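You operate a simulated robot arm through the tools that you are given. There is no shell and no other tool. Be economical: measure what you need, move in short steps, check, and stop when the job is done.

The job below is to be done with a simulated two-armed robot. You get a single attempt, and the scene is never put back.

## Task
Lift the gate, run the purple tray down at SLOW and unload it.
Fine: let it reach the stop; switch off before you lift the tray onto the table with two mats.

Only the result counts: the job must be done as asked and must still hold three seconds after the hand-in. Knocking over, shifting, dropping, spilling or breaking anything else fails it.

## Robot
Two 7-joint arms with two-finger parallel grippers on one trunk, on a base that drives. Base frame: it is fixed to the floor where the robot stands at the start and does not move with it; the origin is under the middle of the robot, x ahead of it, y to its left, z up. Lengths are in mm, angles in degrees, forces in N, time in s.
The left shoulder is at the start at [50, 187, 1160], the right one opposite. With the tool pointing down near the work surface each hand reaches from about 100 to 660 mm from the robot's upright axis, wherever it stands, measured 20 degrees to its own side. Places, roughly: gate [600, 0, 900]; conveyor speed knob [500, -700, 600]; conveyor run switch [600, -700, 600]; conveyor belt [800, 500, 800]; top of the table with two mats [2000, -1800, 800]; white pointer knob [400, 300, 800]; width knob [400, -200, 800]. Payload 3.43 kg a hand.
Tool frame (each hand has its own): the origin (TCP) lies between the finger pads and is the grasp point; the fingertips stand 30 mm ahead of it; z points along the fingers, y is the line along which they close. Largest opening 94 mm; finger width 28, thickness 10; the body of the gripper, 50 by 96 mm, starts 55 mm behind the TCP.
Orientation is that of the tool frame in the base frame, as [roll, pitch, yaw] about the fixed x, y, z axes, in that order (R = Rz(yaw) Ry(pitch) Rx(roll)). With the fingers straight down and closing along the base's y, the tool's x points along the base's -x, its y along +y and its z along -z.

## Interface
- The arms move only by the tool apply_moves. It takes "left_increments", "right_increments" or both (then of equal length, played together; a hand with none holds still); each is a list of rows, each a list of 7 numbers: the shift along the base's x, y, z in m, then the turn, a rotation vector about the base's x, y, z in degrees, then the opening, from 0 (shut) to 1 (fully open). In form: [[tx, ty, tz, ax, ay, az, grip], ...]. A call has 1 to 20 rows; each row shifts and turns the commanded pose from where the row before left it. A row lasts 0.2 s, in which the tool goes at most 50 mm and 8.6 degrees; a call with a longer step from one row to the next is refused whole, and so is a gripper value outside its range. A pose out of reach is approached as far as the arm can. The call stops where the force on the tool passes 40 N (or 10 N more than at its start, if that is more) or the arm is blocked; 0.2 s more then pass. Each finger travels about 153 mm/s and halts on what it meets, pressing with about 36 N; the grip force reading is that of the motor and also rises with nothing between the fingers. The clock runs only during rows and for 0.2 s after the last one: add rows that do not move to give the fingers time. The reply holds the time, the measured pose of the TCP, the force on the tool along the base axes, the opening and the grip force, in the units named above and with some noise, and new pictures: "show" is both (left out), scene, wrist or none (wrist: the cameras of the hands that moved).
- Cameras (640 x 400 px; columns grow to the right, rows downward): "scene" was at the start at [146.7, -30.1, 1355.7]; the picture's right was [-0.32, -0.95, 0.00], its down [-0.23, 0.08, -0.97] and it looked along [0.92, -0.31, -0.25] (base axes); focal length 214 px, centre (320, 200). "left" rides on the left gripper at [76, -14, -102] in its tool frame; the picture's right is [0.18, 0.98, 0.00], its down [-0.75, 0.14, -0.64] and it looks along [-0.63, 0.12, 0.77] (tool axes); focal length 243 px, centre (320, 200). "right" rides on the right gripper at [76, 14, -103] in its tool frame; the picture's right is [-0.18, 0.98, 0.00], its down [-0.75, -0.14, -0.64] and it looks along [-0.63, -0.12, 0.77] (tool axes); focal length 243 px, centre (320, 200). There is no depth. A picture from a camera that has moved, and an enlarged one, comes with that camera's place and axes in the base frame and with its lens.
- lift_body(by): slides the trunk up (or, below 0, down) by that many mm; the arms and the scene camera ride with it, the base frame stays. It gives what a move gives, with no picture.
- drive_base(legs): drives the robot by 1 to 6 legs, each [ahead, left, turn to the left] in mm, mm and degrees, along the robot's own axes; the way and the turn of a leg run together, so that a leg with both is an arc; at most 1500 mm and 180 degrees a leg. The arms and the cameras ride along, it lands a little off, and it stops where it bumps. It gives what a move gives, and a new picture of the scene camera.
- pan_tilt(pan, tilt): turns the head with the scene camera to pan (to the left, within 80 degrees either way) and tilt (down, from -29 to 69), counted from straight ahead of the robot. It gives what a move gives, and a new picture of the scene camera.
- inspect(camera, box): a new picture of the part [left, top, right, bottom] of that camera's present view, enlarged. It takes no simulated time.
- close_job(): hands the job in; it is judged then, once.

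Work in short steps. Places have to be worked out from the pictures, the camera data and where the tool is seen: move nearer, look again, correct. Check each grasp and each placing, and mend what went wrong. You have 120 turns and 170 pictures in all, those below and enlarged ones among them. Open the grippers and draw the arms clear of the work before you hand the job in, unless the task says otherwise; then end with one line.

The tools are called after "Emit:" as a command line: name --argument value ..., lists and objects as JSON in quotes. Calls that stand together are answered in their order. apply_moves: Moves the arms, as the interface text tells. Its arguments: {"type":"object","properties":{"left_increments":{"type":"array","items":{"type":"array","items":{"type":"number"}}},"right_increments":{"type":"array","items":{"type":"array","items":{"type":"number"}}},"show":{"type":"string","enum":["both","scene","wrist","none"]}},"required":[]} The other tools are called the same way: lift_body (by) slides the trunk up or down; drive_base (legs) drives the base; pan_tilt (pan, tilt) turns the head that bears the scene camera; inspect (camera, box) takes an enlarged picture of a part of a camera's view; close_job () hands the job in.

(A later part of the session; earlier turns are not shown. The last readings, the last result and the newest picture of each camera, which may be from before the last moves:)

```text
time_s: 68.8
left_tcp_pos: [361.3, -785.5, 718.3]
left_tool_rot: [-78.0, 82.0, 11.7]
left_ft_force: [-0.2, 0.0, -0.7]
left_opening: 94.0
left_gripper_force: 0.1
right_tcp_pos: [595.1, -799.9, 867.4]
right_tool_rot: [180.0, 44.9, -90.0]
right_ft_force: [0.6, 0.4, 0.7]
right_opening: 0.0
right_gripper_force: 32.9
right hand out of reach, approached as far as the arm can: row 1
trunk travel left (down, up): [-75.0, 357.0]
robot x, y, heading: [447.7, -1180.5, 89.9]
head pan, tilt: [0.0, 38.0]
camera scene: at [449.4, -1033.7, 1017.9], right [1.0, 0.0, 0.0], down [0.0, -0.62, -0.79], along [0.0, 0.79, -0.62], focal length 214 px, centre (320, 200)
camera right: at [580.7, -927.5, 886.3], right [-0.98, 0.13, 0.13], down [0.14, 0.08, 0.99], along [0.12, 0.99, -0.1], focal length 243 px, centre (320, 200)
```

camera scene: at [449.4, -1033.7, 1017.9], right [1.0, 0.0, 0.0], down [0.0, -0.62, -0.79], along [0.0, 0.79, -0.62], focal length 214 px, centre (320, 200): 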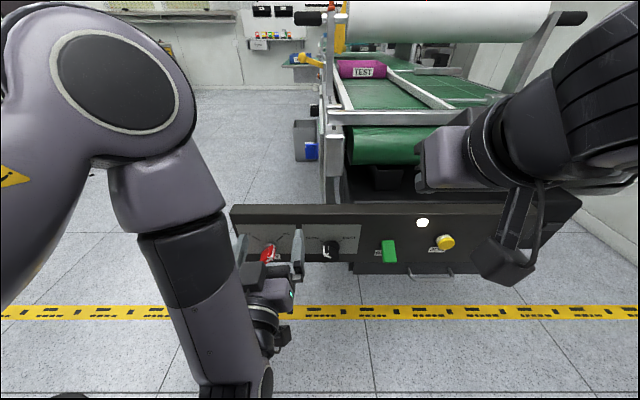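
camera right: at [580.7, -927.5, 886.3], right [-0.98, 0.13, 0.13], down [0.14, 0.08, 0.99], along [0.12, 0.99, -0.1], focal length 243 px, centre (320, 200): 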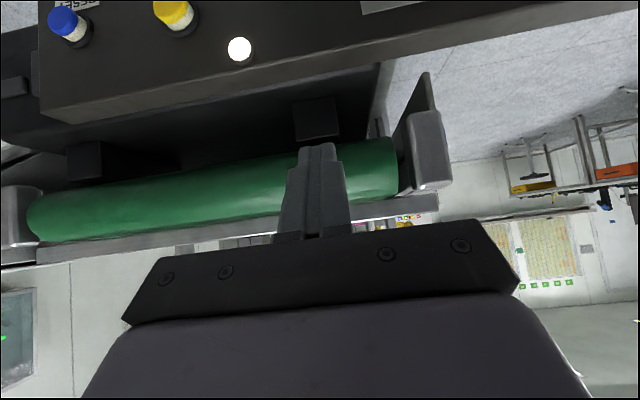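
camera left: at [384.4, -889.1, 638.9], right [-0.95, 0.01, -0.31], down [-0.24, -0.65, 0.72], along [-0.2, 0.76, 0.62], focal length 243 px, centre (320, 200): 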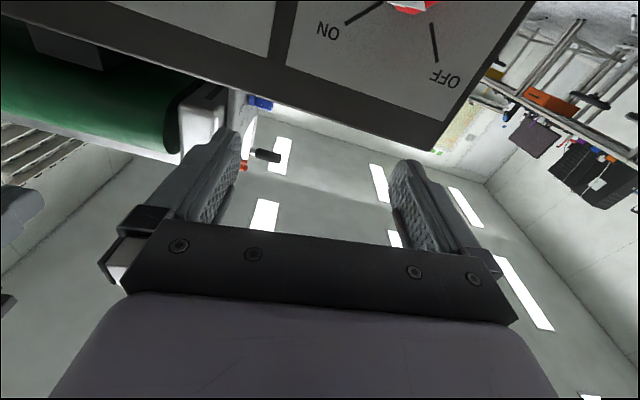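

The 45° pose works. Now I'll lower to z≈645 in front of the paddle.

Emit:
apply_moves --right_increments '[[0.002, -0.003, -0.037, 0, 0, 0, 0], [0.002, -0.003, -0.037, 0, 0, 0, 0], [0.002, -0.003, -0.037, 0, 0, 0, 0], [0.002, -0.003, -0.037, 0, 0, 0, 0], [0.002, -0.003, -0.037, 0, 0, 0, 0], [0.002, -0.003, -0.037, 0, 0, 0, 0], [0, 0, 0, 0, 0, 0, 0]]'

Emit:
inspect --camera "scene" --box '[340, 210, 460, 290]'

```text
time_s: 70.3
left_tcp_pos: [359.8, -786.6, 718.1]
left_tool_rot: [-77.8, 82.0, 12.1]
left_ft_force: [0.3, -0.5, 0.3]
left_opening: 94.1
left_gripper_force: 0.0
right_tcp_pos: [615.6, -802.5, 655.7]
right_tool_rot: [179.8, 44.9, -90.0]
right_ft_force: [0.8, 0.9, 0.9]
right_opening: 0.1
right_gripper_force: 33.1
right hand out of reach, approached as far as the arm can: row 3, 4, 6
trunk travel left (down, up): [-75.0, 357.0]
robot x, y, heading: [448.7, -1183.3, 89.9]
head pan, tilt: [0.0, 38.0]
camera scene: at [449.4, -1033.7, 1017.8], right [1.0, 0.0, 0.0], down [0.0, -0.62, -0.79], along [0.0, 0.79, -0.62], focal length 214 px, centre (320, 200)
camera right: at [601.4, -930.3, 676.0], right [-0.98, 0.13, 0.13], down [0.14, 0.08, 0.99], along [0.12, 0.99, -0.1], focal length 243 px, centre (320, 200)
```

scene: 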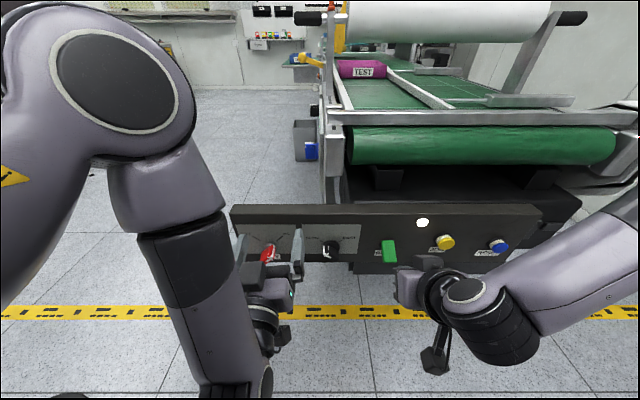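
right: 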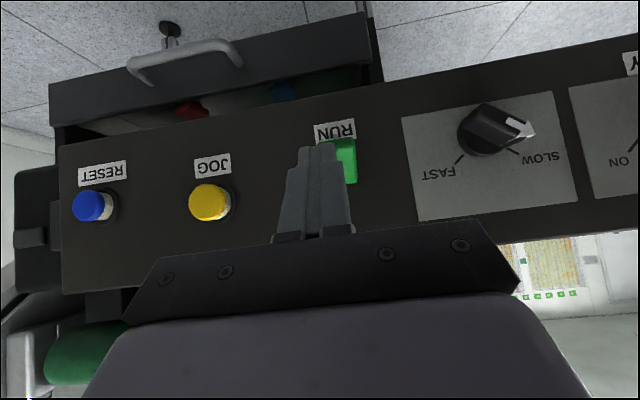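

```text
5.00 times, centred on (400, 250) of scene
camera zoom: at [449.4, -1033.7, 1017.8], right [1.0, 0.0, 0.0], down [0.0, -0.62, -0.79], along [0.0, 0.79, -0.62], focal length 1072 px, centre (-80, -50)
```

zoom: 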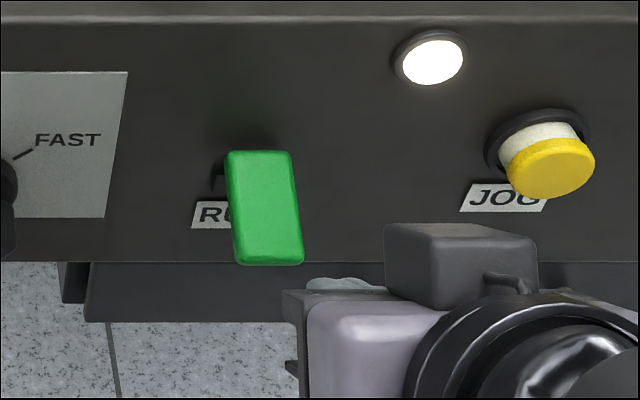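

The fingertip is at about (616, -781, 634) and the paddle's lower edge near (603, -740, 611). I'll line up, then press in gently.

Emit:
apply_moves --right_increments '[[-0.006, 0.005, -0.011, 0, 0, 0, 0], [-0.005, 0.005, -0.011, 0, 0, 0, 0], [0, 0.005, 0, 0, 0, 0, 0], [0, 0, 0, 0, 0, 0, 0]]' --show "wrist"

Emit:
inspect --camera "scene" --box '[340, 210, 460, 290]'

```text
time_s: 71.3
left_tcp_pos: [361.1, -786.3, 718.8]
left_tool_rot: [-77.8, 82.1, 12.2]
left_ft_force: [0.4, -0.2, 0.6]
left_opening: 93.9
left_gripper_force: 0.3
right_tcp_pos: [621.1, -785.2, 645.6]
right_tool_rot: [179.9, 45.1, -90.0]
right_ft_force: [0.8, 0.2, -0.9]
right_opening: 0.0
right_gripper_force: 32.9
right hand out of reach, approached as far as the arm can: row 1, 2
trunk travel left (down, up): [-75.0, 357.0]
robot x, y, heading: [449.2, -1182.5, 90.0]
head pan, tilt: [0.0, 38.0]
camera right: at [606.5, -912.8, 665.1], right [-0.98, 0.13, 0.13], down [0.14, 0.08, 0.99], along [0.12, 0.99, -0.1], focal length 243 px, centre (320, 200)
```

right: 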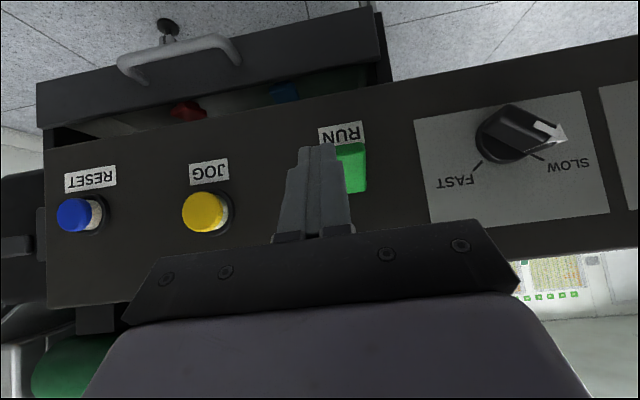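

```text
5.00 times, centred on (400, 250) of scene
camera zoom: at [449.4, -1033.7, 1017.8], right [1.0, 0.0, 0.0], down [0.0, -0.62, -0.79], along [0.0, 0.79, -0.62], focal length 1072 px, centre (-80, -50)
```

zoom: 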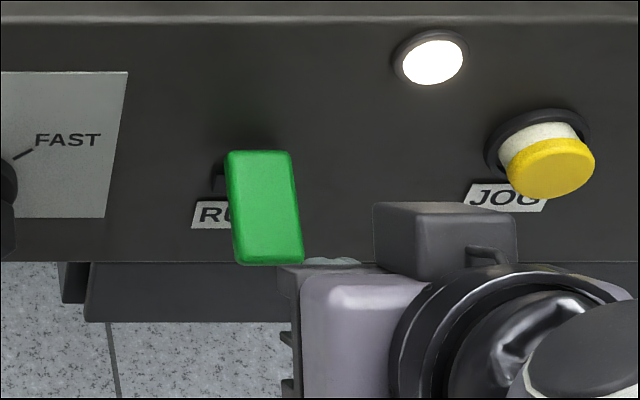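

The arm is cramped this close, near its inner limit. I'll back the base 120 mm and reach forward instead.

Emit:
drive_base --legs '[[-120, 0, 0]]'

Emit:
apply_moves --right_increments '[[-0.006, 0.02, -0.008, 0, 0, 0, 0], [-0.006, 0.02, -0.008, 0, 0, 0, 0], [-0.003, 0.02, -0.005, 0, 0, 0, 0], [0, 0.02, 0, 0, 0, 0, 0], [0, 0.02, 0, 0, 0, 0, 0], [0, 0.015, 0, 0, 0, 0, 0], [0, 0, 0, 0, 0, 0, 0]]' --show "wrist"

```text
time_s: 72.6
left_tcp_pos: [361.4, -904.3, 718.2]
left_tool_rot: [-77.6, 82.0, 12.1]
left_ft_force: [-0.1, 0.3, -0.7]
left_opening: 93.9
left_gripper_force: 0.0
right_tcp_pos: [621.4, -904.6, 646.7]
right_tool_rot: [179.9, 45.0, -90.1]
right_ft_force: [0.2, -0.5, 0.4]
right_opening: 0.2
right_gripper_force: 33.4
trunk travel left (down, up): [-75.0, 357.0]
robot x, y, heading: [444.9, -1297.8, 89.9]
head pan, tilt: [0.0, 38.0]
camera scene: at [449.4, -1152.3, 1017.8], right [1.0, 0.0, 0.0], down [0.0, -0.62, -0.79], along [0.0, 0.79, -0.62], focal length 214 px, centre (320, 200)
```

scene: 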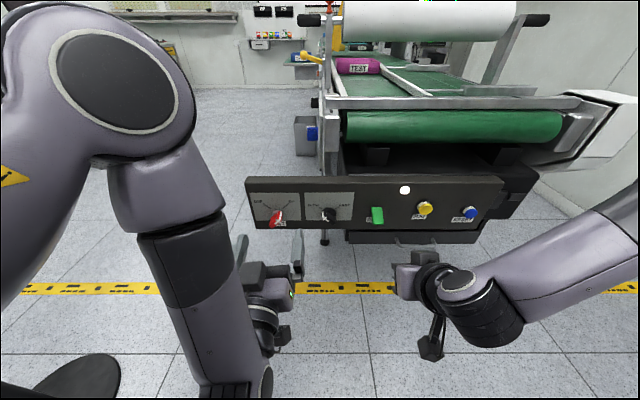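

```text
time_s: 74.2
left_tcp_pos: [358.8, -903.5, 718.7]
left_tool_rot: [-77.9, 81.9, 12.0]
left_ft_force: [0.0, 0.5, -0.7]
left_opening: 94.1
left_gripper_force: 0.1
right_tcp_pos: [633.7, -790.9, 644.4]
right_tool_rot: [179.9, 44.9, -90.2]
right_ft_force: [-0.2, -0.1, -0.4]
right_opening: 0.0
right_gripper_force: 32.7
right hand out of reach, approached as far as the arm can: row 1, 2, 3, 5, 6
trunk travel left (down, up): [-75.0, 357.0]
robot x, y, heading: [449.6, -1297.1, 89.8]
head pan, tilt: [0.0, 38.0]
camera right: at [619.1, -919.4, 664.9], right [-0.98, 0.13, 0.13], down [0.14, 0.08, 0.99], along [0.12, 0.99, -0.1], focal length 243 px, centre (320, 200)
```

right: 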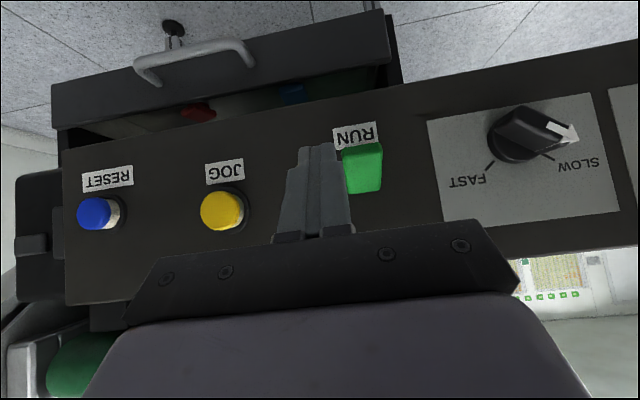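

The arm won't travel further in −x or −z, so I'll align with the base and trunk instead: 28 mm left and 12 mm down.

Emit:
drive_base --legs '[[0, 28, 0]]'

Emit:
lift_body --by -12

Emit:
inspect --camera "right" --box '[220, 80, 460, 230]'

```text
time_s: 75.0
left_tcp_pos: [332.4, -903.9, 718.9]
left_tool_rot: [-77.9, 81.9, 12.2]
left_ft_force: [0.1, 0.6, -0.2]
left_opening: 93.8
left_gripper_force: 0.0
right_tcp_pos: [605.1, -791.4, 644.5]
right_tool_rot: [179.9, 45.0, -90.1]
right_ft_force: [0.1, 0.2, -0.2]
right_opening: 0.0
right_gripper_force: 32.9
trunk travel left (down, up): [-75.0, 357.0]
robot x, y, heading: [418.9, -1293.5, 89.9]
head pan, tilt: [0.0, 38.0]
camera scene: at [421.4, -1152.4, 1017.9], right [1.0, 0.0, 0.0], down [0.0, -0.62, -0.79], along [0.0, 0.79, -0.62], focal length 214 px, centre (320, 200)
```

scene: 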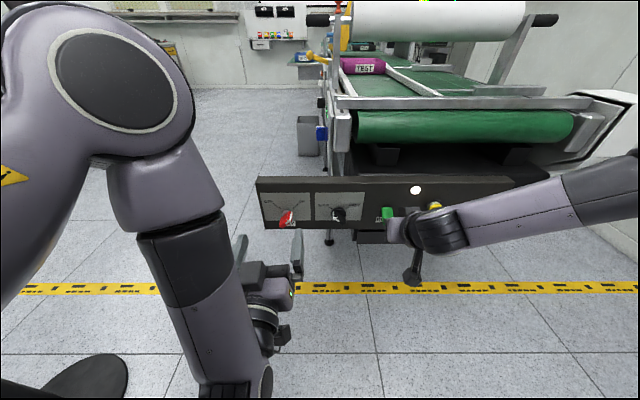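

```text
time_s: 75.6
left_tcp_pos: [332.5, -904.9, 706.8]
left_tool_rot: [-77.9, 81.9, 12.0]
left_ft_force: [0.4, 0.1, 0.2]
left_opening: 94.0
left_gripper_force: 0.0
right_tcp_pos: [605.8, -791.9, 632.4]
right_tool_rot: [179.9, 45.0, -90.1]
right_ft_force: [-0.5, 1.0, 0.0]
right_opening: 0.0
right_gripper_force: 33.0
trunk travel left (down, up): [-63.0, 369.0]
robot x, y, heading: [421.6, -1301.3, 89.8]
head pan, tilt: [0.0, 38.0]
```

```text
2.67 times, centred on (340, 155) of right
camera zoom: at [591.1, -919.6, 652.9], right [-0.98, 0.13, 0.13], down [0.14, 0.08, 0.99], along [0.12, 0.99, -0.1], focal length 647 px, centre (267, 320)
```

zoom: 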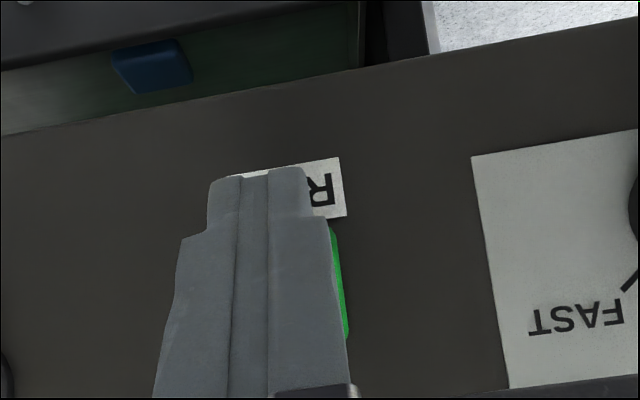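

The tip is aligned with the lower paddle. Pressing forward in small steps.

Emit:
apply_moves --right_increments '[[0, 0.01, 0, 0, 0, 0, 0], [0, 0.01, 0, 0, 0, 0, 0], [0, 0.008, 0, 0, 0, 0, 0], [0, 0.006, 0, 0, 0, 0, 0], [0, 0.006, 0, 0, 0, 0, 0], [0, 0.006, 0, 0, 0, 0, 0], [0, 0.006, 0, 0, 0, 0, 0]]'

Emit:
inspect --camera "scene" --box '[350, 160, 470, 250]'

```text
time_s: 76.7
left_tcp_pos: [331.2, -905.0, 707.2]
left_tool_rot: [-77.4, 81.8, 12.7]
left_ft_force: [-0.2, 0.2, 0.8]
left_opening: 93.9
left_gripper_force: 0.1
right_tcp_pos: [611.5, -767.6, 639.9]
right_tool_rot: [179.5, 44.3, -90.0]
right_ft_force: [2.8, -13.4, 12.2]
right_opening: 0.1
right_gripper_force: 33.1
right hand out of reach, approached as far as the arm can: row 2, 4
trunk travel left (down, up): [-63.0, 369.0]
robot x, y, heading: [419.7, -1301.7, 90.1]
head pan, tilt: [0.0, 38.0]
stopped in row 5 (right hand): the force on the tool passed its limit (the readings are from after the stop); the commanded pose is now the measured one
camera scene: at [421.4, -1154.5, 1006.3], right [1.0, 0.0, 0.0], down [0.0, -0.61, -0.79], along [0.0, 0.79, -0.61], focal length 214 px, centre (320, 200)
camera right: at [598.1, -895.3, 659.9], right [-0.98, 0.12, 0.14], down [0.15, 0.09, 0.98], along [0.11, 0.99, -0.11], focal length 243 px, centre (320, 200)
```

scene: 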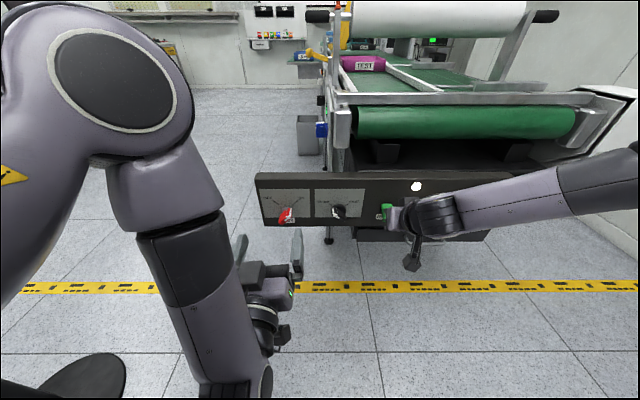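
right: 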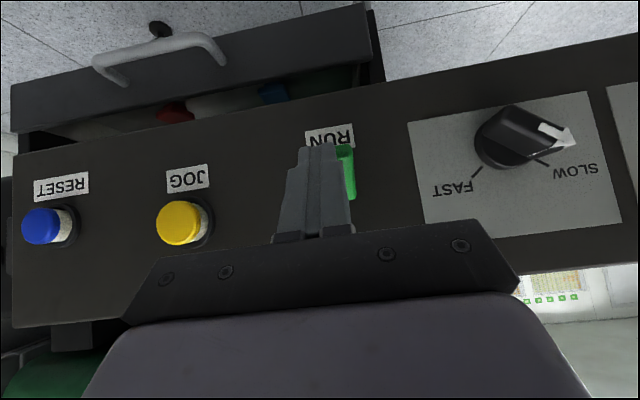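

```text
4.44 times, centred on (410, 205) of scene
camera zoom: at [421.4, -1154.5, 1006.3], right [1.0, 0.0, 0.0], down [0.0, -0.61, -0.79], along [0.0, 0.79, -0.61], focal length 953 px, centre (-80, 178)
```

zoom: 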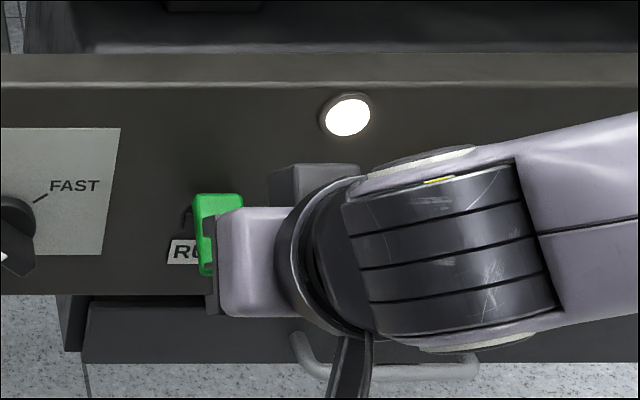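

There was contact but the tip sits too close to the rocker's pivot. I'll withdraw the right hand and check the paddle's state.

Emit:
apply_moves --right_increments '[[0, -0.03, 0, 0, 0, 0, 0], [0, -0.04, 0.01, 0, 0, 0, 0], [0, -0.03, 0.04, 0, 0, 0, 0], [0.01, -0.02, 0.04, 0, 0, 0, 0], [0.02, 0, 0.04, 0, 0, 0, 0], [0.02, 0, 0.04, 0, 0, 0, 0], [0.02, 0, 0.04, 0, 0, 0, 0]]' --show "scene"

Emit:
inspect --camera "scene" --box '[350, 160, 470, 250]'

```text
time_s: 78.3
left_tcp_pos: [332.4, -904.7, 707.1]
left_tool_rot: [-78.0, 81.9, 12.0]
left_ft_force: [-0.4, -0.2, -0.6]
left_opening: 93.9
left_gripper_force: 0.1
right_tcp_pos: [681.0, -886.4, 844.9]
right_tool_rot: [179.4, 44.1, -89.9]
right_ft_force: [-0.3, 0.3, -0.1]
right_opening: 0.1
right_gripper_force: 32.8
trunk travel left (down, up): [-63.0, 369.0]
robot x, y, heading: [420.9, -1297.2, 89.9]
head pan, tilt: [0.0, 38.0]
camera scene: at [421.4, -1152.9, 1005.8], right [1.0, 0.0, 0.0], down [0.0, -0.62, -0.79], along [0.0, 0.79, -0.62], focal length 214 px, centre (320, 200)
```

scene: 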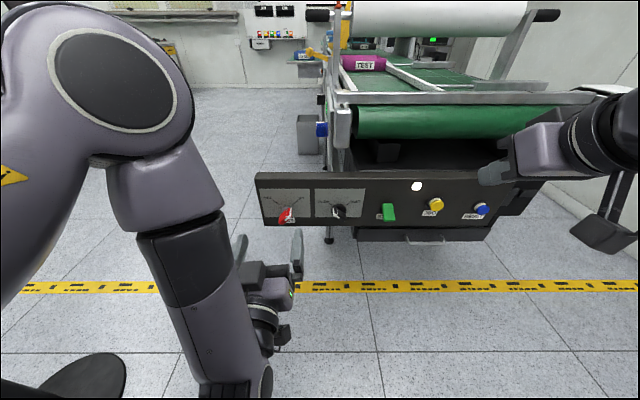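

```text
4.44 times, centred on (410, 205) of scene
camera zoom: at [421.4, -1152.9, 1005.8], right [1.0, 0.0, 0.0], down [0.0, -0.62, -0.79], along [0.0, 0.79, -0.62], focal length 953 px, centre (-80, 178)
```

zoom: 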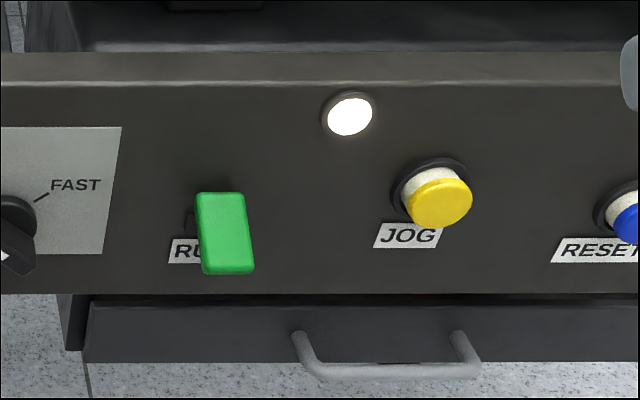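

The paddle looks possibly changed. I'll wait a second and see whether the tray moves.

Emit:
inspect --camera "scene" --box '[320, 30, 480, 130]'

Emit:
apply_moves --right_increments '[[0, 0, 0, 0, 0, 0, 0], [0, 0, 0, 0, 0, 0, 0], [0, 0, 0, 0, 0, 0, 0], [0, 0, 0, 0, 0, 0, 0]]' --show "none"

Emit:
inspect --camera "scene" --box '[320, 30, 480, 130]'

```text
4.00 times, centred on (400, 80) of scene
camera zoom: at [421.4, -1152.9, 1005.8], right [1.0, 0.0, 0.0], down [0.0, -0.62, -0.79], along [0.0, 0.79, -0.62], focal length 858 px, centre (0, 680)
```

zoom: 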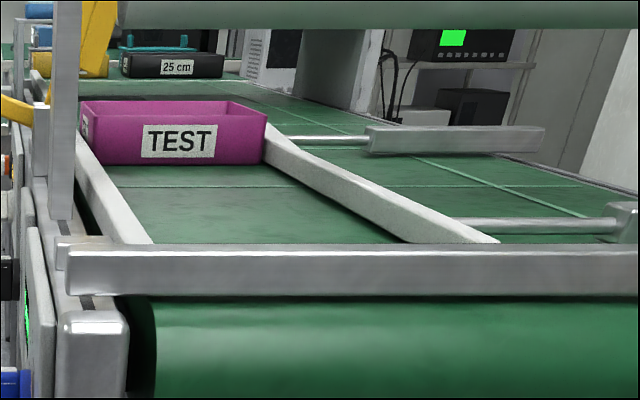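

```text
time_s: 79.3
left_tcp_pos: [331.8, -905.8, 707.6]
left_tool_rot: [-77.9, 81.9, 12.0]
left_ft_force: [0.0, -1.2, 0.1]
left_opening: 93.8
left_gripper_force: 0.0
right_tcp_pos: [679.9, -886.1, 844.7]
right_tool_rot: [179.5, 44.0, -90.0]
right_ft_force: [0.5, 0.3, 0.5]
right_opening: 0.0
right_gripper_force: 32.8
trunk travel left (down, up): [-63.0, 369.0]
robot x, y, heading: [416.4, -1299.7, 90.1]
head pan, tilt: [0.0, 38.0]
```

```text
4.00 times, centred on (400, 80) of scene
camera zoom: at [421.4, -1153.0, 1005.9], right [1.0, 0.0, 0.0], down [0.0, -0.62, -0.79], along [0.0, 0.79, -0.62], focal length 858 px, centre (0, 680)
```

zoom: 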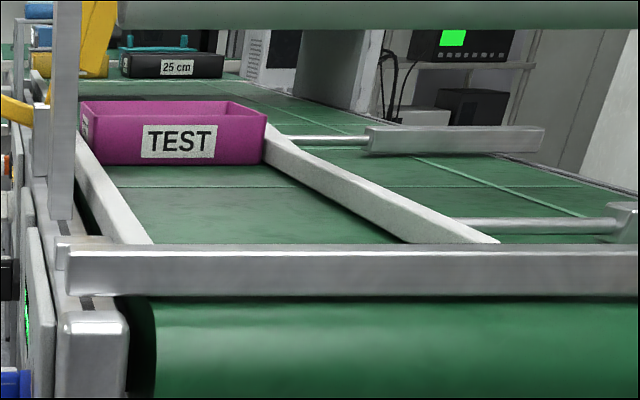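

It's not running. Re-examining the geometry, the green part is a paddle lever sticking out ~45 mm and tilted down (OFF), so it must be flipped up. The left hand works well level, so I'll shift the base right and forward to use it, tucking the right hand first.

Emit:
apply_moves --right_increments '[[0, -0.03, 0.03, 0, 0, 0, 0], [0, -0.03, 0.03, 0, 0, 0, 0], [0, -0.03, 0.03, 0, 0, 0, 0]]' --show "none"

Emit:
drive_base --legs '[[0, -166, 0], [105, 0, 0]]'

Emit:
inspect --camera "left" --box '[0, 0, 640, 400]'

```text
time_s: 80.1
left_tcp_pos: [332.5, -904.1, 707.4]
left_tool_rot: [-78.0, 81.9, 11.9]
left_ft_force: [-1.6, -0.2, -0.3]
left_opening: 94.1
left_gripper_force: 0.0
right_tcp_pos: [681.1, -974.8, 936.7]
right_tool_rot: [179.5, 44.1, -89.8]
right_ft_force: [-1.7, 0.5, -0.1]
right_opening: 0.0
right_gripper_force: 32.8
trunk travel left (down, up): [-63.0, 369.0]
robot x, y, heading: [422.8, -1299.0, 89.7]
head pan, tilt: [0.0, 38.0]
```

```text
time_s: 82.3
left_tcp_pos: [499.3, -799.1, 707.7]
left_tool_rot: [-78.0, 81.9, 12.0]
left_ft_force: [-0.5, 0.6, 0.1]
left_opening: 93.9
left_gripper_force: 0.0
right_tcp_pos: [846.7, -871.8, 936.9]
right_tool_rot: [179.5, 44.1, -90.0]
right_ft_force: [0.2, 0.2, 0.8]
right_opening: 0.0
right_gripper_force: 32.3
trunk travel left (down, up): [-63.0, 369.0]
robot x, y, heading: [589.3, -1194.7, 89.9]
head pan, tilt: [0.0, 38.0]
camera scene: at [587.5, -1049.3, 1005.9], right [1.0, 0.0, 0.0], down [0.0, -0.62, -0.79], along [0.0, 0.79, -0.62], focal length 214 px, centre (320, 200)
```

scene: 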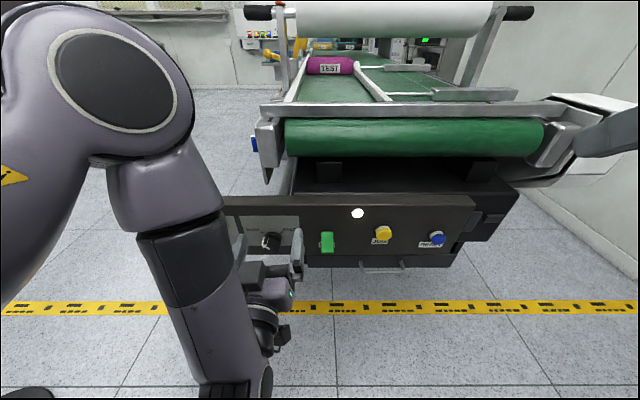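

```text
1.00 times, centred on (320, 200) of left
camera zoom: at [523.2, -901.1, 630.8], right [-0.95, 0.01, -0.32], down [-0.24, -0.66, 0.71], along [-0.21, 0.75, 0.63], focal length 243 px, centre (320, 200)
```

zoom: 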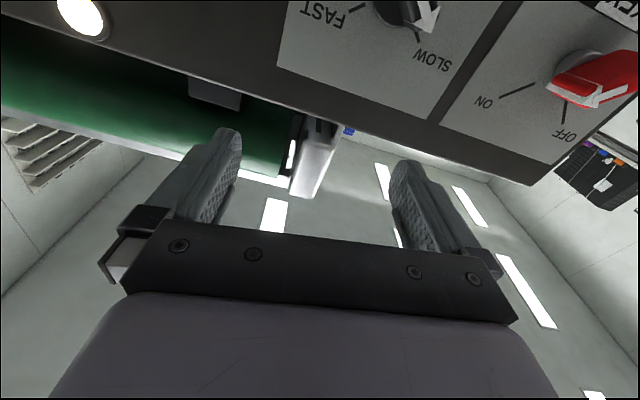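

The left hand is level at (499, -799, 708). I'll move it in front of the lever, slightly back, with the fingers closed.

Emit:
apply_moves --left_increments '[[0.015, -0.004, 0, 0, 8, 0, 0], [0.018, -0.004, -0.01, 0, 0, 0, 0], [0.018, -0.004, -0.015, 0, 0, 0, 0], [0.018, -0.004, -0.02, 0, 0, 0, 0], [0.018, 0, -0.02, 0, 0, 0, 0], [0.018, 0, -0.02, 0, 0, 0, 0], [0, 0, 0, 0, 0, 0, 0]]'

Emit:
inspect --camera "scene" --box '[270, 190, 400, 280]'

```text
time_s: 83.9
left_tcp_pos: [589.2, -774.7, 635.2]
left_tool_rot: [-12.6, 87.9, 79.3]
left_ft_force: [0.4, -1.3, -0.8]
left_opening: 0.3
left_gripper_force: 33.0
left hand out of reach, approached as far as the arm can: row 3, 4, 5, 6
right_tcp_pos: [846.8, -870.9, 937.1]
right_tool_rot: [179.5, 44.0, -89.9]
right_ft_force: [-0.4, 0.7, 0.5]
right_opening: 0.0
right_gripper_force: 32.9
trunk travel left (down, up): [-63.0, 369.0]
robot x, y, heading: [586.3, -1195.4, 89.8]
head pan, tilt: [0.0, 38.0]
camera scene: at [587.5, -1049.2, 1005.8], right [1.0, 0.0, 0.0], down [0.0, -0.62, -0.79], along [0.0, 0.79, -0.62], focal length 214 px, centre (320, 200)
camera left: at [608.2, -873.4, 556.5], right [-0.98, -0.03, -0.19], down [-0.13, -0.67, 0.73], along [-0.15, 0.74, 0.66], focal length 243 px, centre (320, 200)
```

scene: 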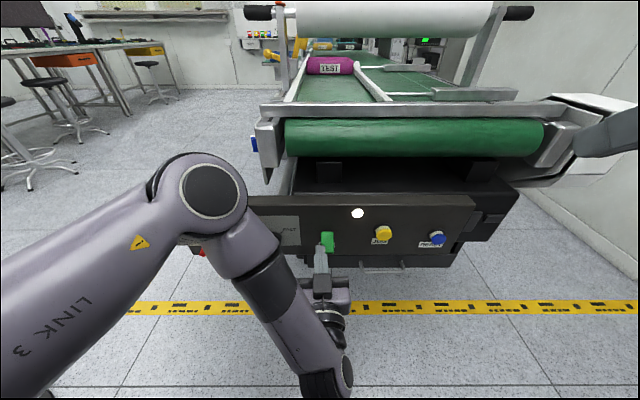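
left: 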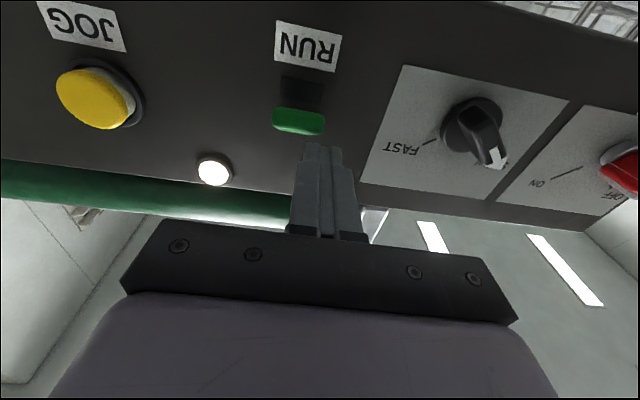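

```text
4.44 times, centred on (335, 235) of scene
camera zoom: at [587.5, -1049.2, 1005.8], right [1.0, 0.0, 0.0], down [0.0, -0.62, -0.79], along [0.0, 0.79, -0.62], focal length 953 px, centre (253, 44)
```

zoom: 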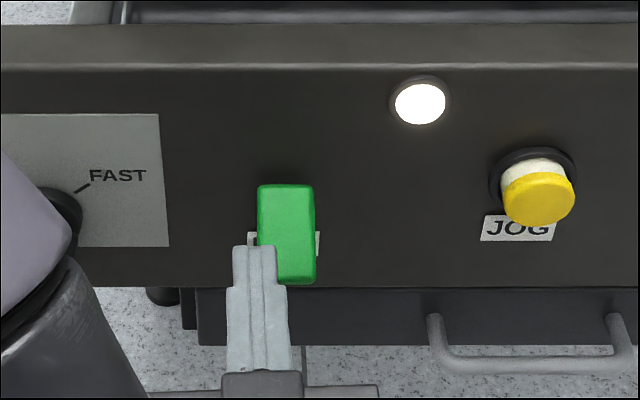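

From below it's now clear. The paddle is T-shaped on a stalk pivoted near (605, -703, 617) and tilted up, with its face from (-752, 620) to (-722, 658). It must rotate down, which explains why an inward push did nothing. I'll back off, open, and grip the paddle's sides.

Emit:
drive_base --legs '[[-50, -14, 0]]'

Emit:
apply_moves --left_increments '[[0, 0, 0, 0, 0, 0, 0.7], [0, 0, 0, 0, 0, 0, 0.7], [0, 0, 0, 0, 0, 0, 0.7]]' --show "wrist"

```text
time_s: 84.8
left_tcp_pos: [601.2, -825.9, 631.5]
left_tool_rot: [-6.4, 88.3, 85.6]
left_ft_force: [0.1, 0.2, 0.6]
left_opening: 0.0
left_gripper_force: 33.0
right_tcp_pos: [859.4, -920.2, 936.8]
right_tool_rot: [179.4, 44.1, -90.0]
right_ft_force: [0.7, 0.9, -0.3]
right_opening: 0.1
right_gripper_force: 32.9
trunk travel left (down, up): [-63.0, 369.0]
robot x, y, heading: [599.0, -1242.2, 89.9]
head pan, tilt: [0.0, 38.0]
camera scene: at [601.2, -1099.0, 1005.8], right [1.0, 0.0, 0.0], down [0.0, -0.62, -0.79], along [0.0, 0.79, -0.62], focal length 214 px, centre (320, 200)
```

scene: 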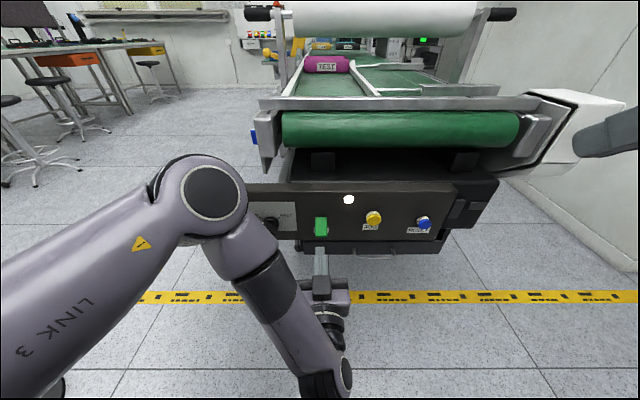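

```text
time_s: 85.6
left_tcp_pos: [599.2, -824.2, 632.1]
left_tool_rot: [-7.5, 88.4, 84.8]
left_ft_force: [-0.3, 0.0, -0.5]
left_opening: 66.0
left_gripper_force: 0.1
right_tcp_pos: [859.8, -920.8, 937.2]
right_tool_rot: [179.5, 44.1, -89.9]
right_ft_force: [0.0, -0.2, -1.3]
right_opening: 0.0
right_gripper_force: 33.1
trunk travel left (down, up): [-63.0, 369.0]
robot x, y, heading: [602.4, -1245.9, 90.0]
head pan, tilt: [0.0, 38.0]
camera left: at [619.2, -924.0, 553.8], right [-0.98, -0.03, -0.19], down [-0.12, -0.67, 0.73], along [-0.15, 0.74, 0.65], focal length 243 px, centre (320, 200)
```

left: 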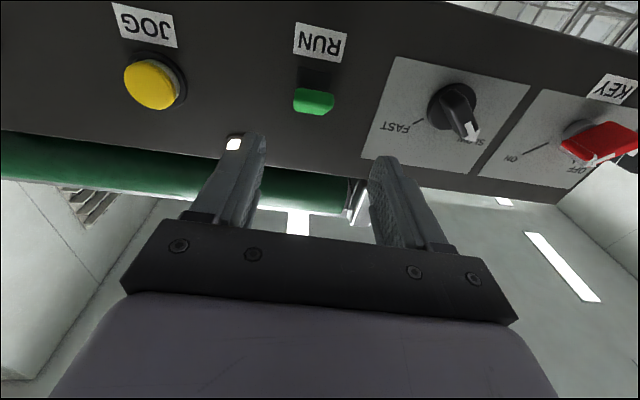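

The lever is confirmed at x≈604 with its lower front edge near (-752, 622). Advancing with the fingers straddling it.

Emit:
apply_moves --left_increments '[[0.003, 0.017, 0, 0, 0, 0, 0.7], [0.002, 0.017, 0, 0, 0, 0, 0.7], [0, 0.017, 0, 0, 0, 0, 0.7], [0, 0.014, 0, 0, 0, 0, 0.7], [0, 0, 0, 0, 0, 0, 0.7]]' --show "wrist"

Emit:
inspect --camera "scene" --box '[260, 190, 390, 280]'

```text
time_s: 86.8
left_tcp_pos: [604.1, -757.7, 632.9]
left_tool_rot: [-11.0, 88.3, 81.4]
left_ft_force: [-0.1, -0.3, 0.9]
left_opening: 65.9
left_gripper_force: 0.0
right_tcp_pos: [860.2, -920.6, 936.7]
right_tool_rot: [179.4, 44.1, -90.0]
right_ft_force: [0.3, 1.1, 0.2]
right_opening: 0.0
right_gripper_force: 32.9
trunk travel left (down, up): [-63.0, 369.0]
robot x, y, heading: [605.2, -1243.9, 89.9]
head pan, tilt: [0.0, 38.0]
camera left: at [623.2, -857.6, 554.7], right [-0.98, -0.03, -0.19], down [-0.12, -0.67, 0.73], along [-0.15, 0.74, 0.65], focal length 243 px, centre (320, 200)
```

left: 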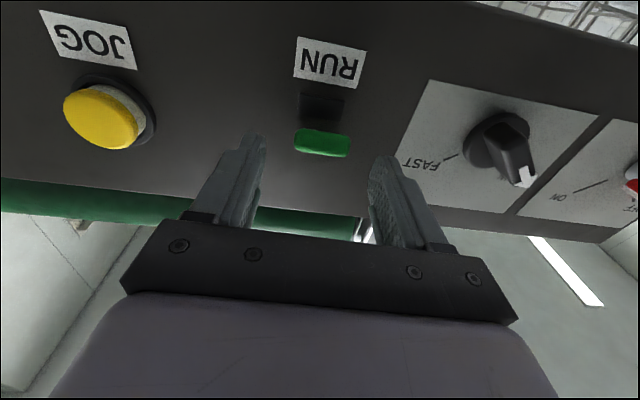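

```text
4.44 times, centred on (325, 235) of scene
camera zoom: at [601.3, -1099.0, 1005.9], right [1.0, 0.0, 0.0], down [0.0, -0.62, -0.79], along [0.0, 0.79, -0.62], focal length 953 px, centre (298, 44)
```

zoom: 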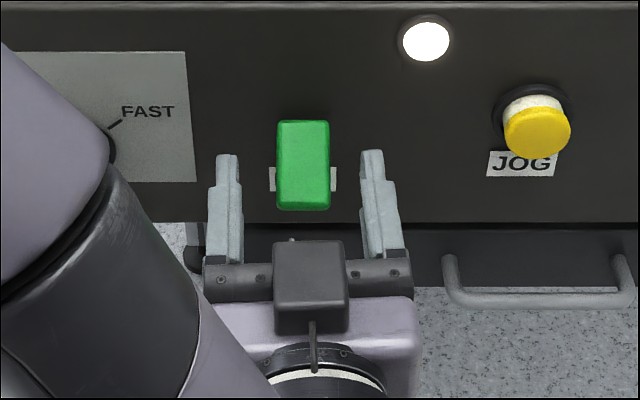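

Well placed. I'll advance 8 mm more and grip the paddle.

Emit:
apply_moves --left_increments '[[0, 0.008, 0.002, 0, 0, 0, 0.7], [0, 0, 0, 0, 0, 0, 0.2], [0, 0, 0, 0, 0, 0, 0.2], [0, 0, 0, 0, 0, 0, 0.2]]' --show "wrist"

```text
time_s: 87.8
left_tcp_pos: [605.3, -752.0, 635.7]
left_tool_rot: [-4.8, 88.4, 87.2]
left_ft_force: [-12.4, -4.4, -0.6]
left_opening: 29.8
left_gripper_force: 44.9
right_tcp_pos: [860.6, -919.7, 937.2]
right_tool_rot: [179.4, 44.2, -89.8]
right_ft_force: [-0.5, -0.6, 0.1]
right_opening: 0.0
right_gripper_force: 32.9
trunk travel left (down, up): [-63.0, 369.0]
robot x, y, heading: [600.5, -1241.6, 89.8]
head pan, tilt: [0.0, 38.0]
camera left: at [624.2, -851.6, 556.2], right [-0.98, -0.03, -0.19], down [-0.12, -0.67, 0.73], along [-0.15, 0.74, 0.65], focal length 243 px, centre (320, 200)
```

left: 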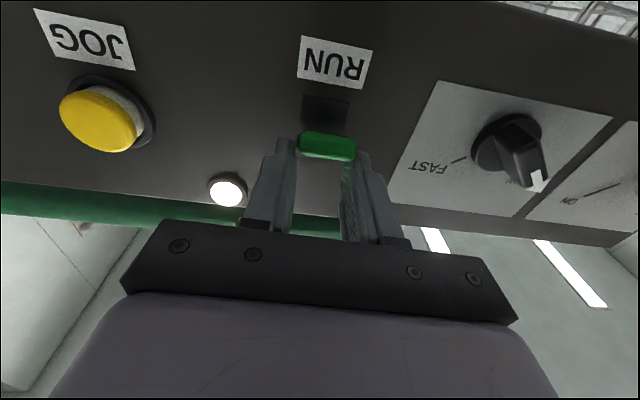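

Gripped at 29.8 mm. I'll try moving it down along the arc.

Emit:
apply_moves --left_increments '[[0, -0.002, -0.006, 0, 0, 0, 0.2], [0, -0.001, -0.006, 0, 0, 0, 0.2], [0, -0.001, -0.006, 0, 0, 0, 0.2], [0, 0, -0.006, 0, 0, 0, 0.2]]' --show "wrist"

Emit:
inspect --camera "scene" --box '[260, 190, 390, 280]'

```text
time_s: 88.5
left_tcp_pos: [606.1, -752.2, 631.8]
left_tool_rot: [-5.1, 86.3, 87.2]
left_ft_force: [-5.9, -10.1, 13.9]
left_opening: 29.8
left_gripper_force: 45.0
right_tcp_pos: [861.0, -921.9, 937.7]
right_tool_rot: [179.5, 44.3, -89.7]
right_ft_force: [-0.5, -0.1, 0.4]
right_opening: 0.2
right_gripper_force: 33.0
trunk travel left (down, up): [-63.0, 369.0]
robot x, y, heading: [604.8, -1243.2, 89.8]
head pan, tilt: [0.0, 38.0]
stopped in row 3 (left hand): the force on the tool passed its limit (the readings are from after the stop); the commanded pose is now the measured one
camera left: at [624.8, -848.8, 549.3], right [-0.98, -0.03, -0.19], down [-0.12, -0.69, 0.71], along [-0.15, 0.72, 0.68], focal length 243 px, centre (320, 200)
```

left: 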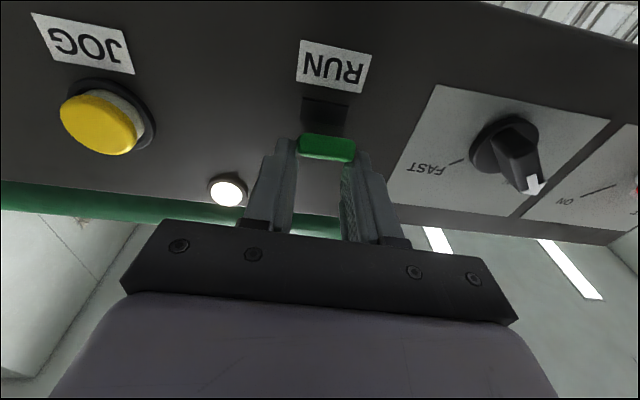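

```text
4.44 times, centred on (325, 235) of scene
camera zoom: at [600.8, -1100.2, 1006.0], right [1.0, 0.0, 0.0], down [0.0, -0.61, -0.79], along [0.0, 0.79, -0.61], focal length 953 px, centre (298, 44)
```

zoom: 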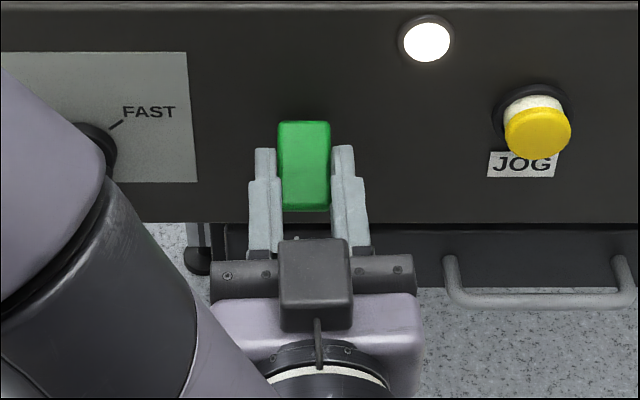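

Down is a hard stop. I'll try the other way, upward.

Emit:
apply_moves --left_increments '[[0, 0, 0.006, 0, 0, 0, 0.2], [0, 0, 0.006, 0, 0, 0, 0.2], [0, 0, 0.006, 0, 0, 0, 0.2], [0, 0, 0.006, 0, 0, 0, 0.2]]' --show "wrist"

Emit:
inspect --camera "scene" --box '[260, 190, 390, 280]'

```text
time_s: 89.5
left_tcp_pos: [605.8, -751.4, 647.5]
left_tool_rot: [-10.3, 87.9, 81.7]
left_ft_force: [1.7, -6.1, -26.1]
left_opening: 29.6
left_gripper_force: 44.9
right_tcp_pos: [860.1, -918.2, 935.9]
right_tool_rot: [179.5, 44.1, -89.9]
right_ft_force: [0.3, 0.0, 0.1]
right_opening: 0.0
right_gripper_force: 33.0
trunk travel left (down, up): [-63.0, 369.0]
robot x, y, heading: [603.0, -1244.4, 90.1]
head pan, tilt: [0.0, 38.0]
camera left: at [624.9, -850.9, 567.5], right [-0.98, -0.03, -0.19], down [-0.12, -0.67, 0.73], along [-0.15, 0.74, 0.66], focal length 243 px, centre (320, 200)
```

left: 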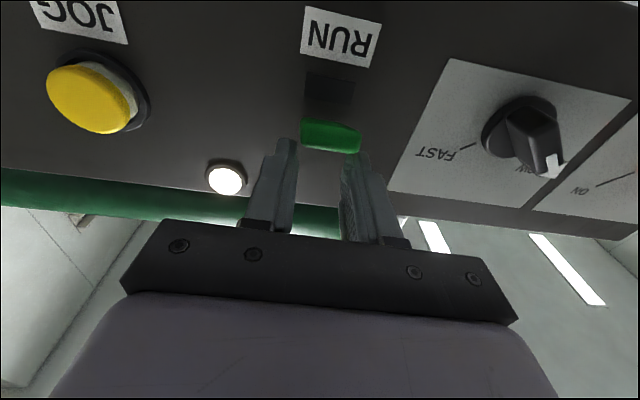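

```text
4.44 times, centred on (325, 235) of scene
camera zoom: at [601.3, -1097.4, 1005.4], right [1.0, 0.0, 0.0], down [0.0, -0.62, -0.79], along [0.0, 0.79, -0.62], focal length 953 px, centre (298, 44)
```

zoom: 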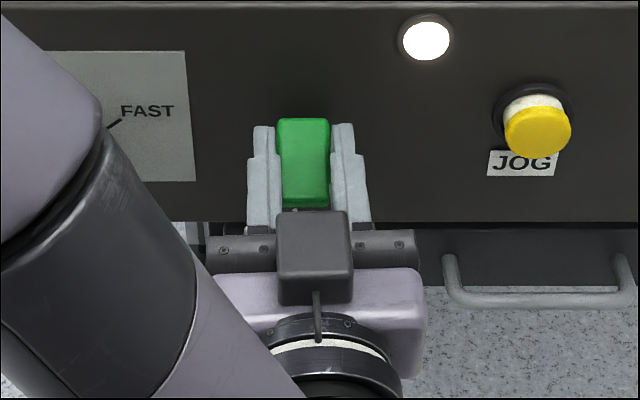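

The paddle barely followed the hand and slipped. Fitting the side view again, it is a flat bat lever rooted at the panel (z≈636), sticking out and 27° down with its outer end near (-745, 613). It must be flipped up. I'll release, go beneath with closed fingers and lift the outer end.

Emit:
apply_moves --left_increments '[[0, 0, 0, 0, 0, 0, 0.7], [0, 0, 0, 0, 0, 0, 0.7], [0, -0.02, 0, 0, 0, 0, 0.7], [0, -0.02, 0, 0, 0, 0, 0.5], [0, -0.01, -0.02, 0, 0, 0, 0], [0, 0, -0.02, 0, 0, 0, 0], [0, 0, -0.015, 0, 0, 0, 0], [0, 0, 0, 0, 0, 0, 0]]' --show "wrist"

Emit:
inspect --camera "scene" --box '[260, 190, 390, 280]'

```text
time_s: 91.3
left_tcp_pos: [603.7, -800.6, 597.4]
left_tool_rot: [-5.0, 86.6, 87.5]
left_ft_force: [0.8, 0.0, -0.9]
left_opening: 0.0
left_gripper_force: 32.8
right_tcp_pos: [860.2, -920.1, 936.7]
right_tool_rot: [179.4, 44.1, -89.9]
right_ft_force: [0.4, 0.1, 0.2]
right_opening: 0.2
right_gripper_force: 32.2
trunk travel left (down, up): [-63.0, 369.0]
robot x, y, heading: [598.5, -1241.0, 90.1]
head pan, tilt: [0.0, 38.0]
camera left: at [623.1, -897.5, 516.0], right [-0.98, -0.03, -0.19], down [-0.11, -0.69, 0.71], along [-0.15, 0.72, 0.67], focal length 243 px, centre (320, 200)
```

left: 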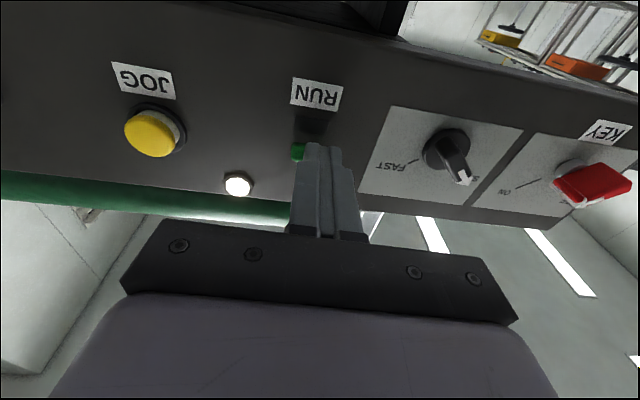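

```text
4.44 times, centred on (325, 235) of scene
camera zoom: at [601.2, -1098.8, 1005.9], right [1.0, 0.0, 0.0], down [0.0, -0.62, -0.79], along [0.0, 0.79, -0.62], focal length 953 px, centre (298, 44)
```

zoom: 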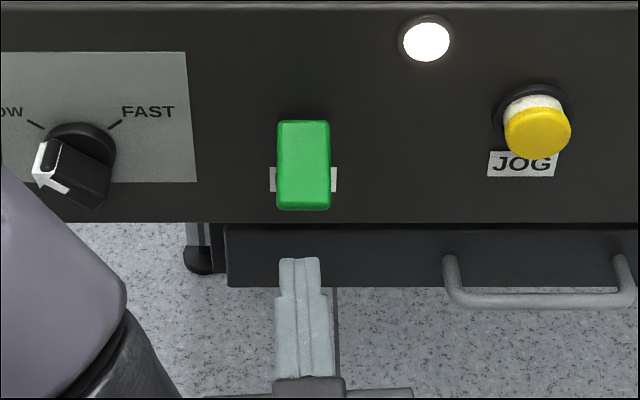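

Now I'll go beneath the lever and lift.

Emit:
apply_moves --left_increments '[[0, 0.005, -0.01, 0, 0, 0, 0], [0, 0.015, -0.002, 0, 0, 0, 0], [0, 0.015, 0, 0, 0, 0, 0], [0, 0.01, 0, 0, 0, 0, 0], [0, 0, 0.008, 0, 0, 0, 0], [0, 0, 0.008, 0, 0, 0, 0], [0, 0, 0.008, 0, 0, 0, 0], [0, 0, 0.008, 0, 0, 0, 0], [0, 0, 0.008, 0, 0, 0, 0], [0, 0, 0, 0, 0, 0, 0]]' --show "wrist"

Emit:
inspect --camera "scene" --box '[260, 190, 390, 280]'

```text
time_s: 93.5
left_tcp_pos: [611.6, -757.7, 635.8]
left_tool_rot: [-7.4, 86.6, 84.7]
left_ft_force: [-0.5, 0.5, 0.3]
left_opening: 0.0
left_gripper_force: 33.2
left hand out of reach, approached as far as the arm can: row 3, 4
right_tcp_pos: [859.7, -919.8, 936.0]
right_tool_rot: [179.4, 44.2, -89.8]
right_ft_force: [0.1, 0.4, 0.5]
right_opening: 0.0
right_gripper_force: 33.5
trunk travel left (down, up): [-63.0, 369.0]
robot x, y, heading: [601.3, -1244.0, 90.0]
head pan, tilt: [0.0, 38.0]
camera left: at [630.3, -855.7, 553.6], right [-0.98, -0.03, -0.19], down [-0.12, -0.69, 0.71], along [-0.15, 0.72, 0.67], focal length 243 px, centre (320, 200)
```

left: 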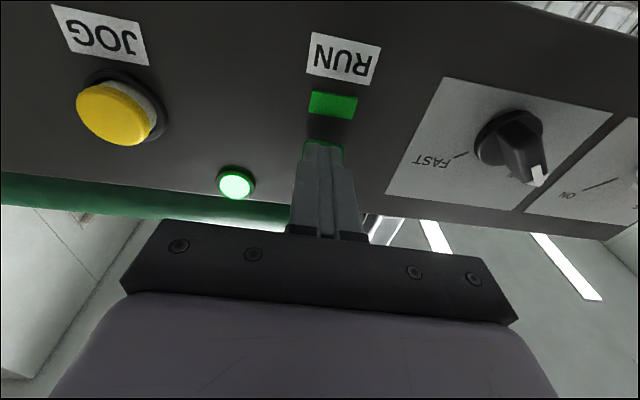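

```text
4.44 times, centred on (325, 235) of scene
camera zoom: at [601.2, -1098.9, 1005.9], right [1.0, 0.0, 0.0], down [0.0, -0.62, -0.79], along [0.0, 0.79, -0.62], focal length 953 px, centre (298, 44)
```

zoom: 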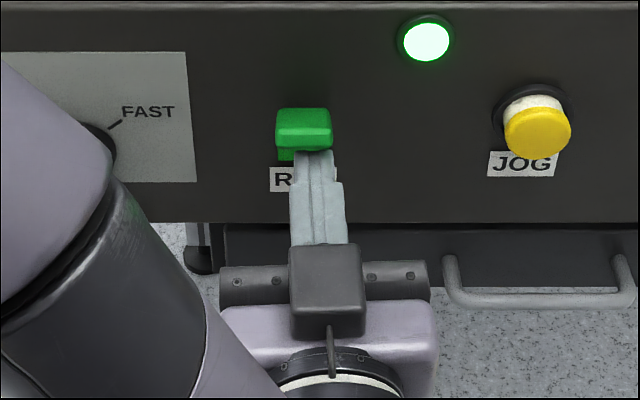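

The lever flipped up and the lamp went green, so the belt is running. I'll back the hand off and watch the tray.

Emit:
apply_moves --left_increments '[[0, -0.02, -0.002, 0, 0, 0, 0], [0, -0.02, 0, 0, 0, 0, 0], [0, -0.02, 0, 0, 0, 0, 0], [0, 0, 0.03, 0, 0, 0, 0], [0, 0, 0.03, 0, 0, 0, 0], [0, 0, 0.03, 0, 0, 0, 0]]' --show "scene"

```text
time_s: 94.9
left_tcp_pos: [591.0, -805.8, 718.4]
left_tool_rot: [-33.2, 87.8, 62.5]
left_ft_force: [0.1, 0.2, 0.0]
left_opening: 0.0
left_gripper_force: 33.6
right_tcp_pos: [859.8, -921.0, 937.2]
right_tool_rot: [179.5, 44.1, -89.9]
right_ft_force: [0.8, 0.5, -0.3]
right_opening: 0.1
right_gripper_force: 33.1
trunk travel left (down, up): [-63.0, 369.0]
robot x, y, heading: [600.9, -1242.9, 90.0]
head pan, tilt: [0.0, 38.0]
camera scene: at [601.2, -1098.8, 1005.8], right [1.0, 0.0, 0.0], down [0.0, -0.62, -0.79], along [0.0, 0.79, -0.62], focal length 214 px, centre (320, 200)
```

scene: 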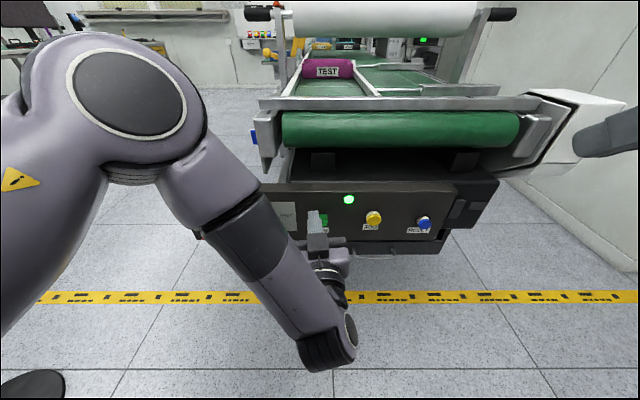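

The tray is advancing. I'll wait and keep watching.

Emit:
apply_moves --left_increments '[[0.005, 0, 0, 0, 0, 0, 0], [0.005, 0, 0, 0, 0, 0, 0], [0, 0, 0, 0, 0, 0, 0], [0, 0, 0, 0, 0, 0, 0], [0, 0, 0, 0, 0, 0, 0], [0, 0, 0, 0, 0, 0, 0], [0, 0, 0, 0, 0, 0, 0], [0, 0, 0, 0, 0, 0, 0]]' --show "scene"

```text
time_s: 96.7
left_tcp_pos: [598.8, -802.1, 727.4]
left_tool_rot: [-39.3, 86.6, 56.6]
left_ft_force: [0.8, -1.3, -0.1]
left_opening: 0.2
left_gripper_force: 33.1
right_tcp_pos: [860.3, -919.6, 936.7]
right_tool_rot: [179.5, 44.1, -89.9]
right_ft_force: [-0.7, 0.5, 0.4]
right_opening: 0.0
right_gripper_force: 32.9
trunk travel left (down, up): [-63.0, 369.0]
robot x, y, heading: [596.7, -1243.3, 90.1]
head pan, tilt: [0.0, 38.0]
camera scene: at [601.2, -1098.8, 1005.9], right [1.0, 0.0, 0.0], down [0.0, -0.62, -0.79], along [0.0, 0.79, -0.62], focal length 214 px, centre (320, 200)
```

scene: 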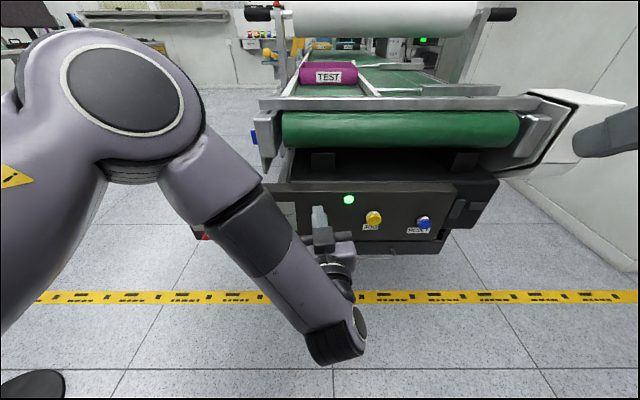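

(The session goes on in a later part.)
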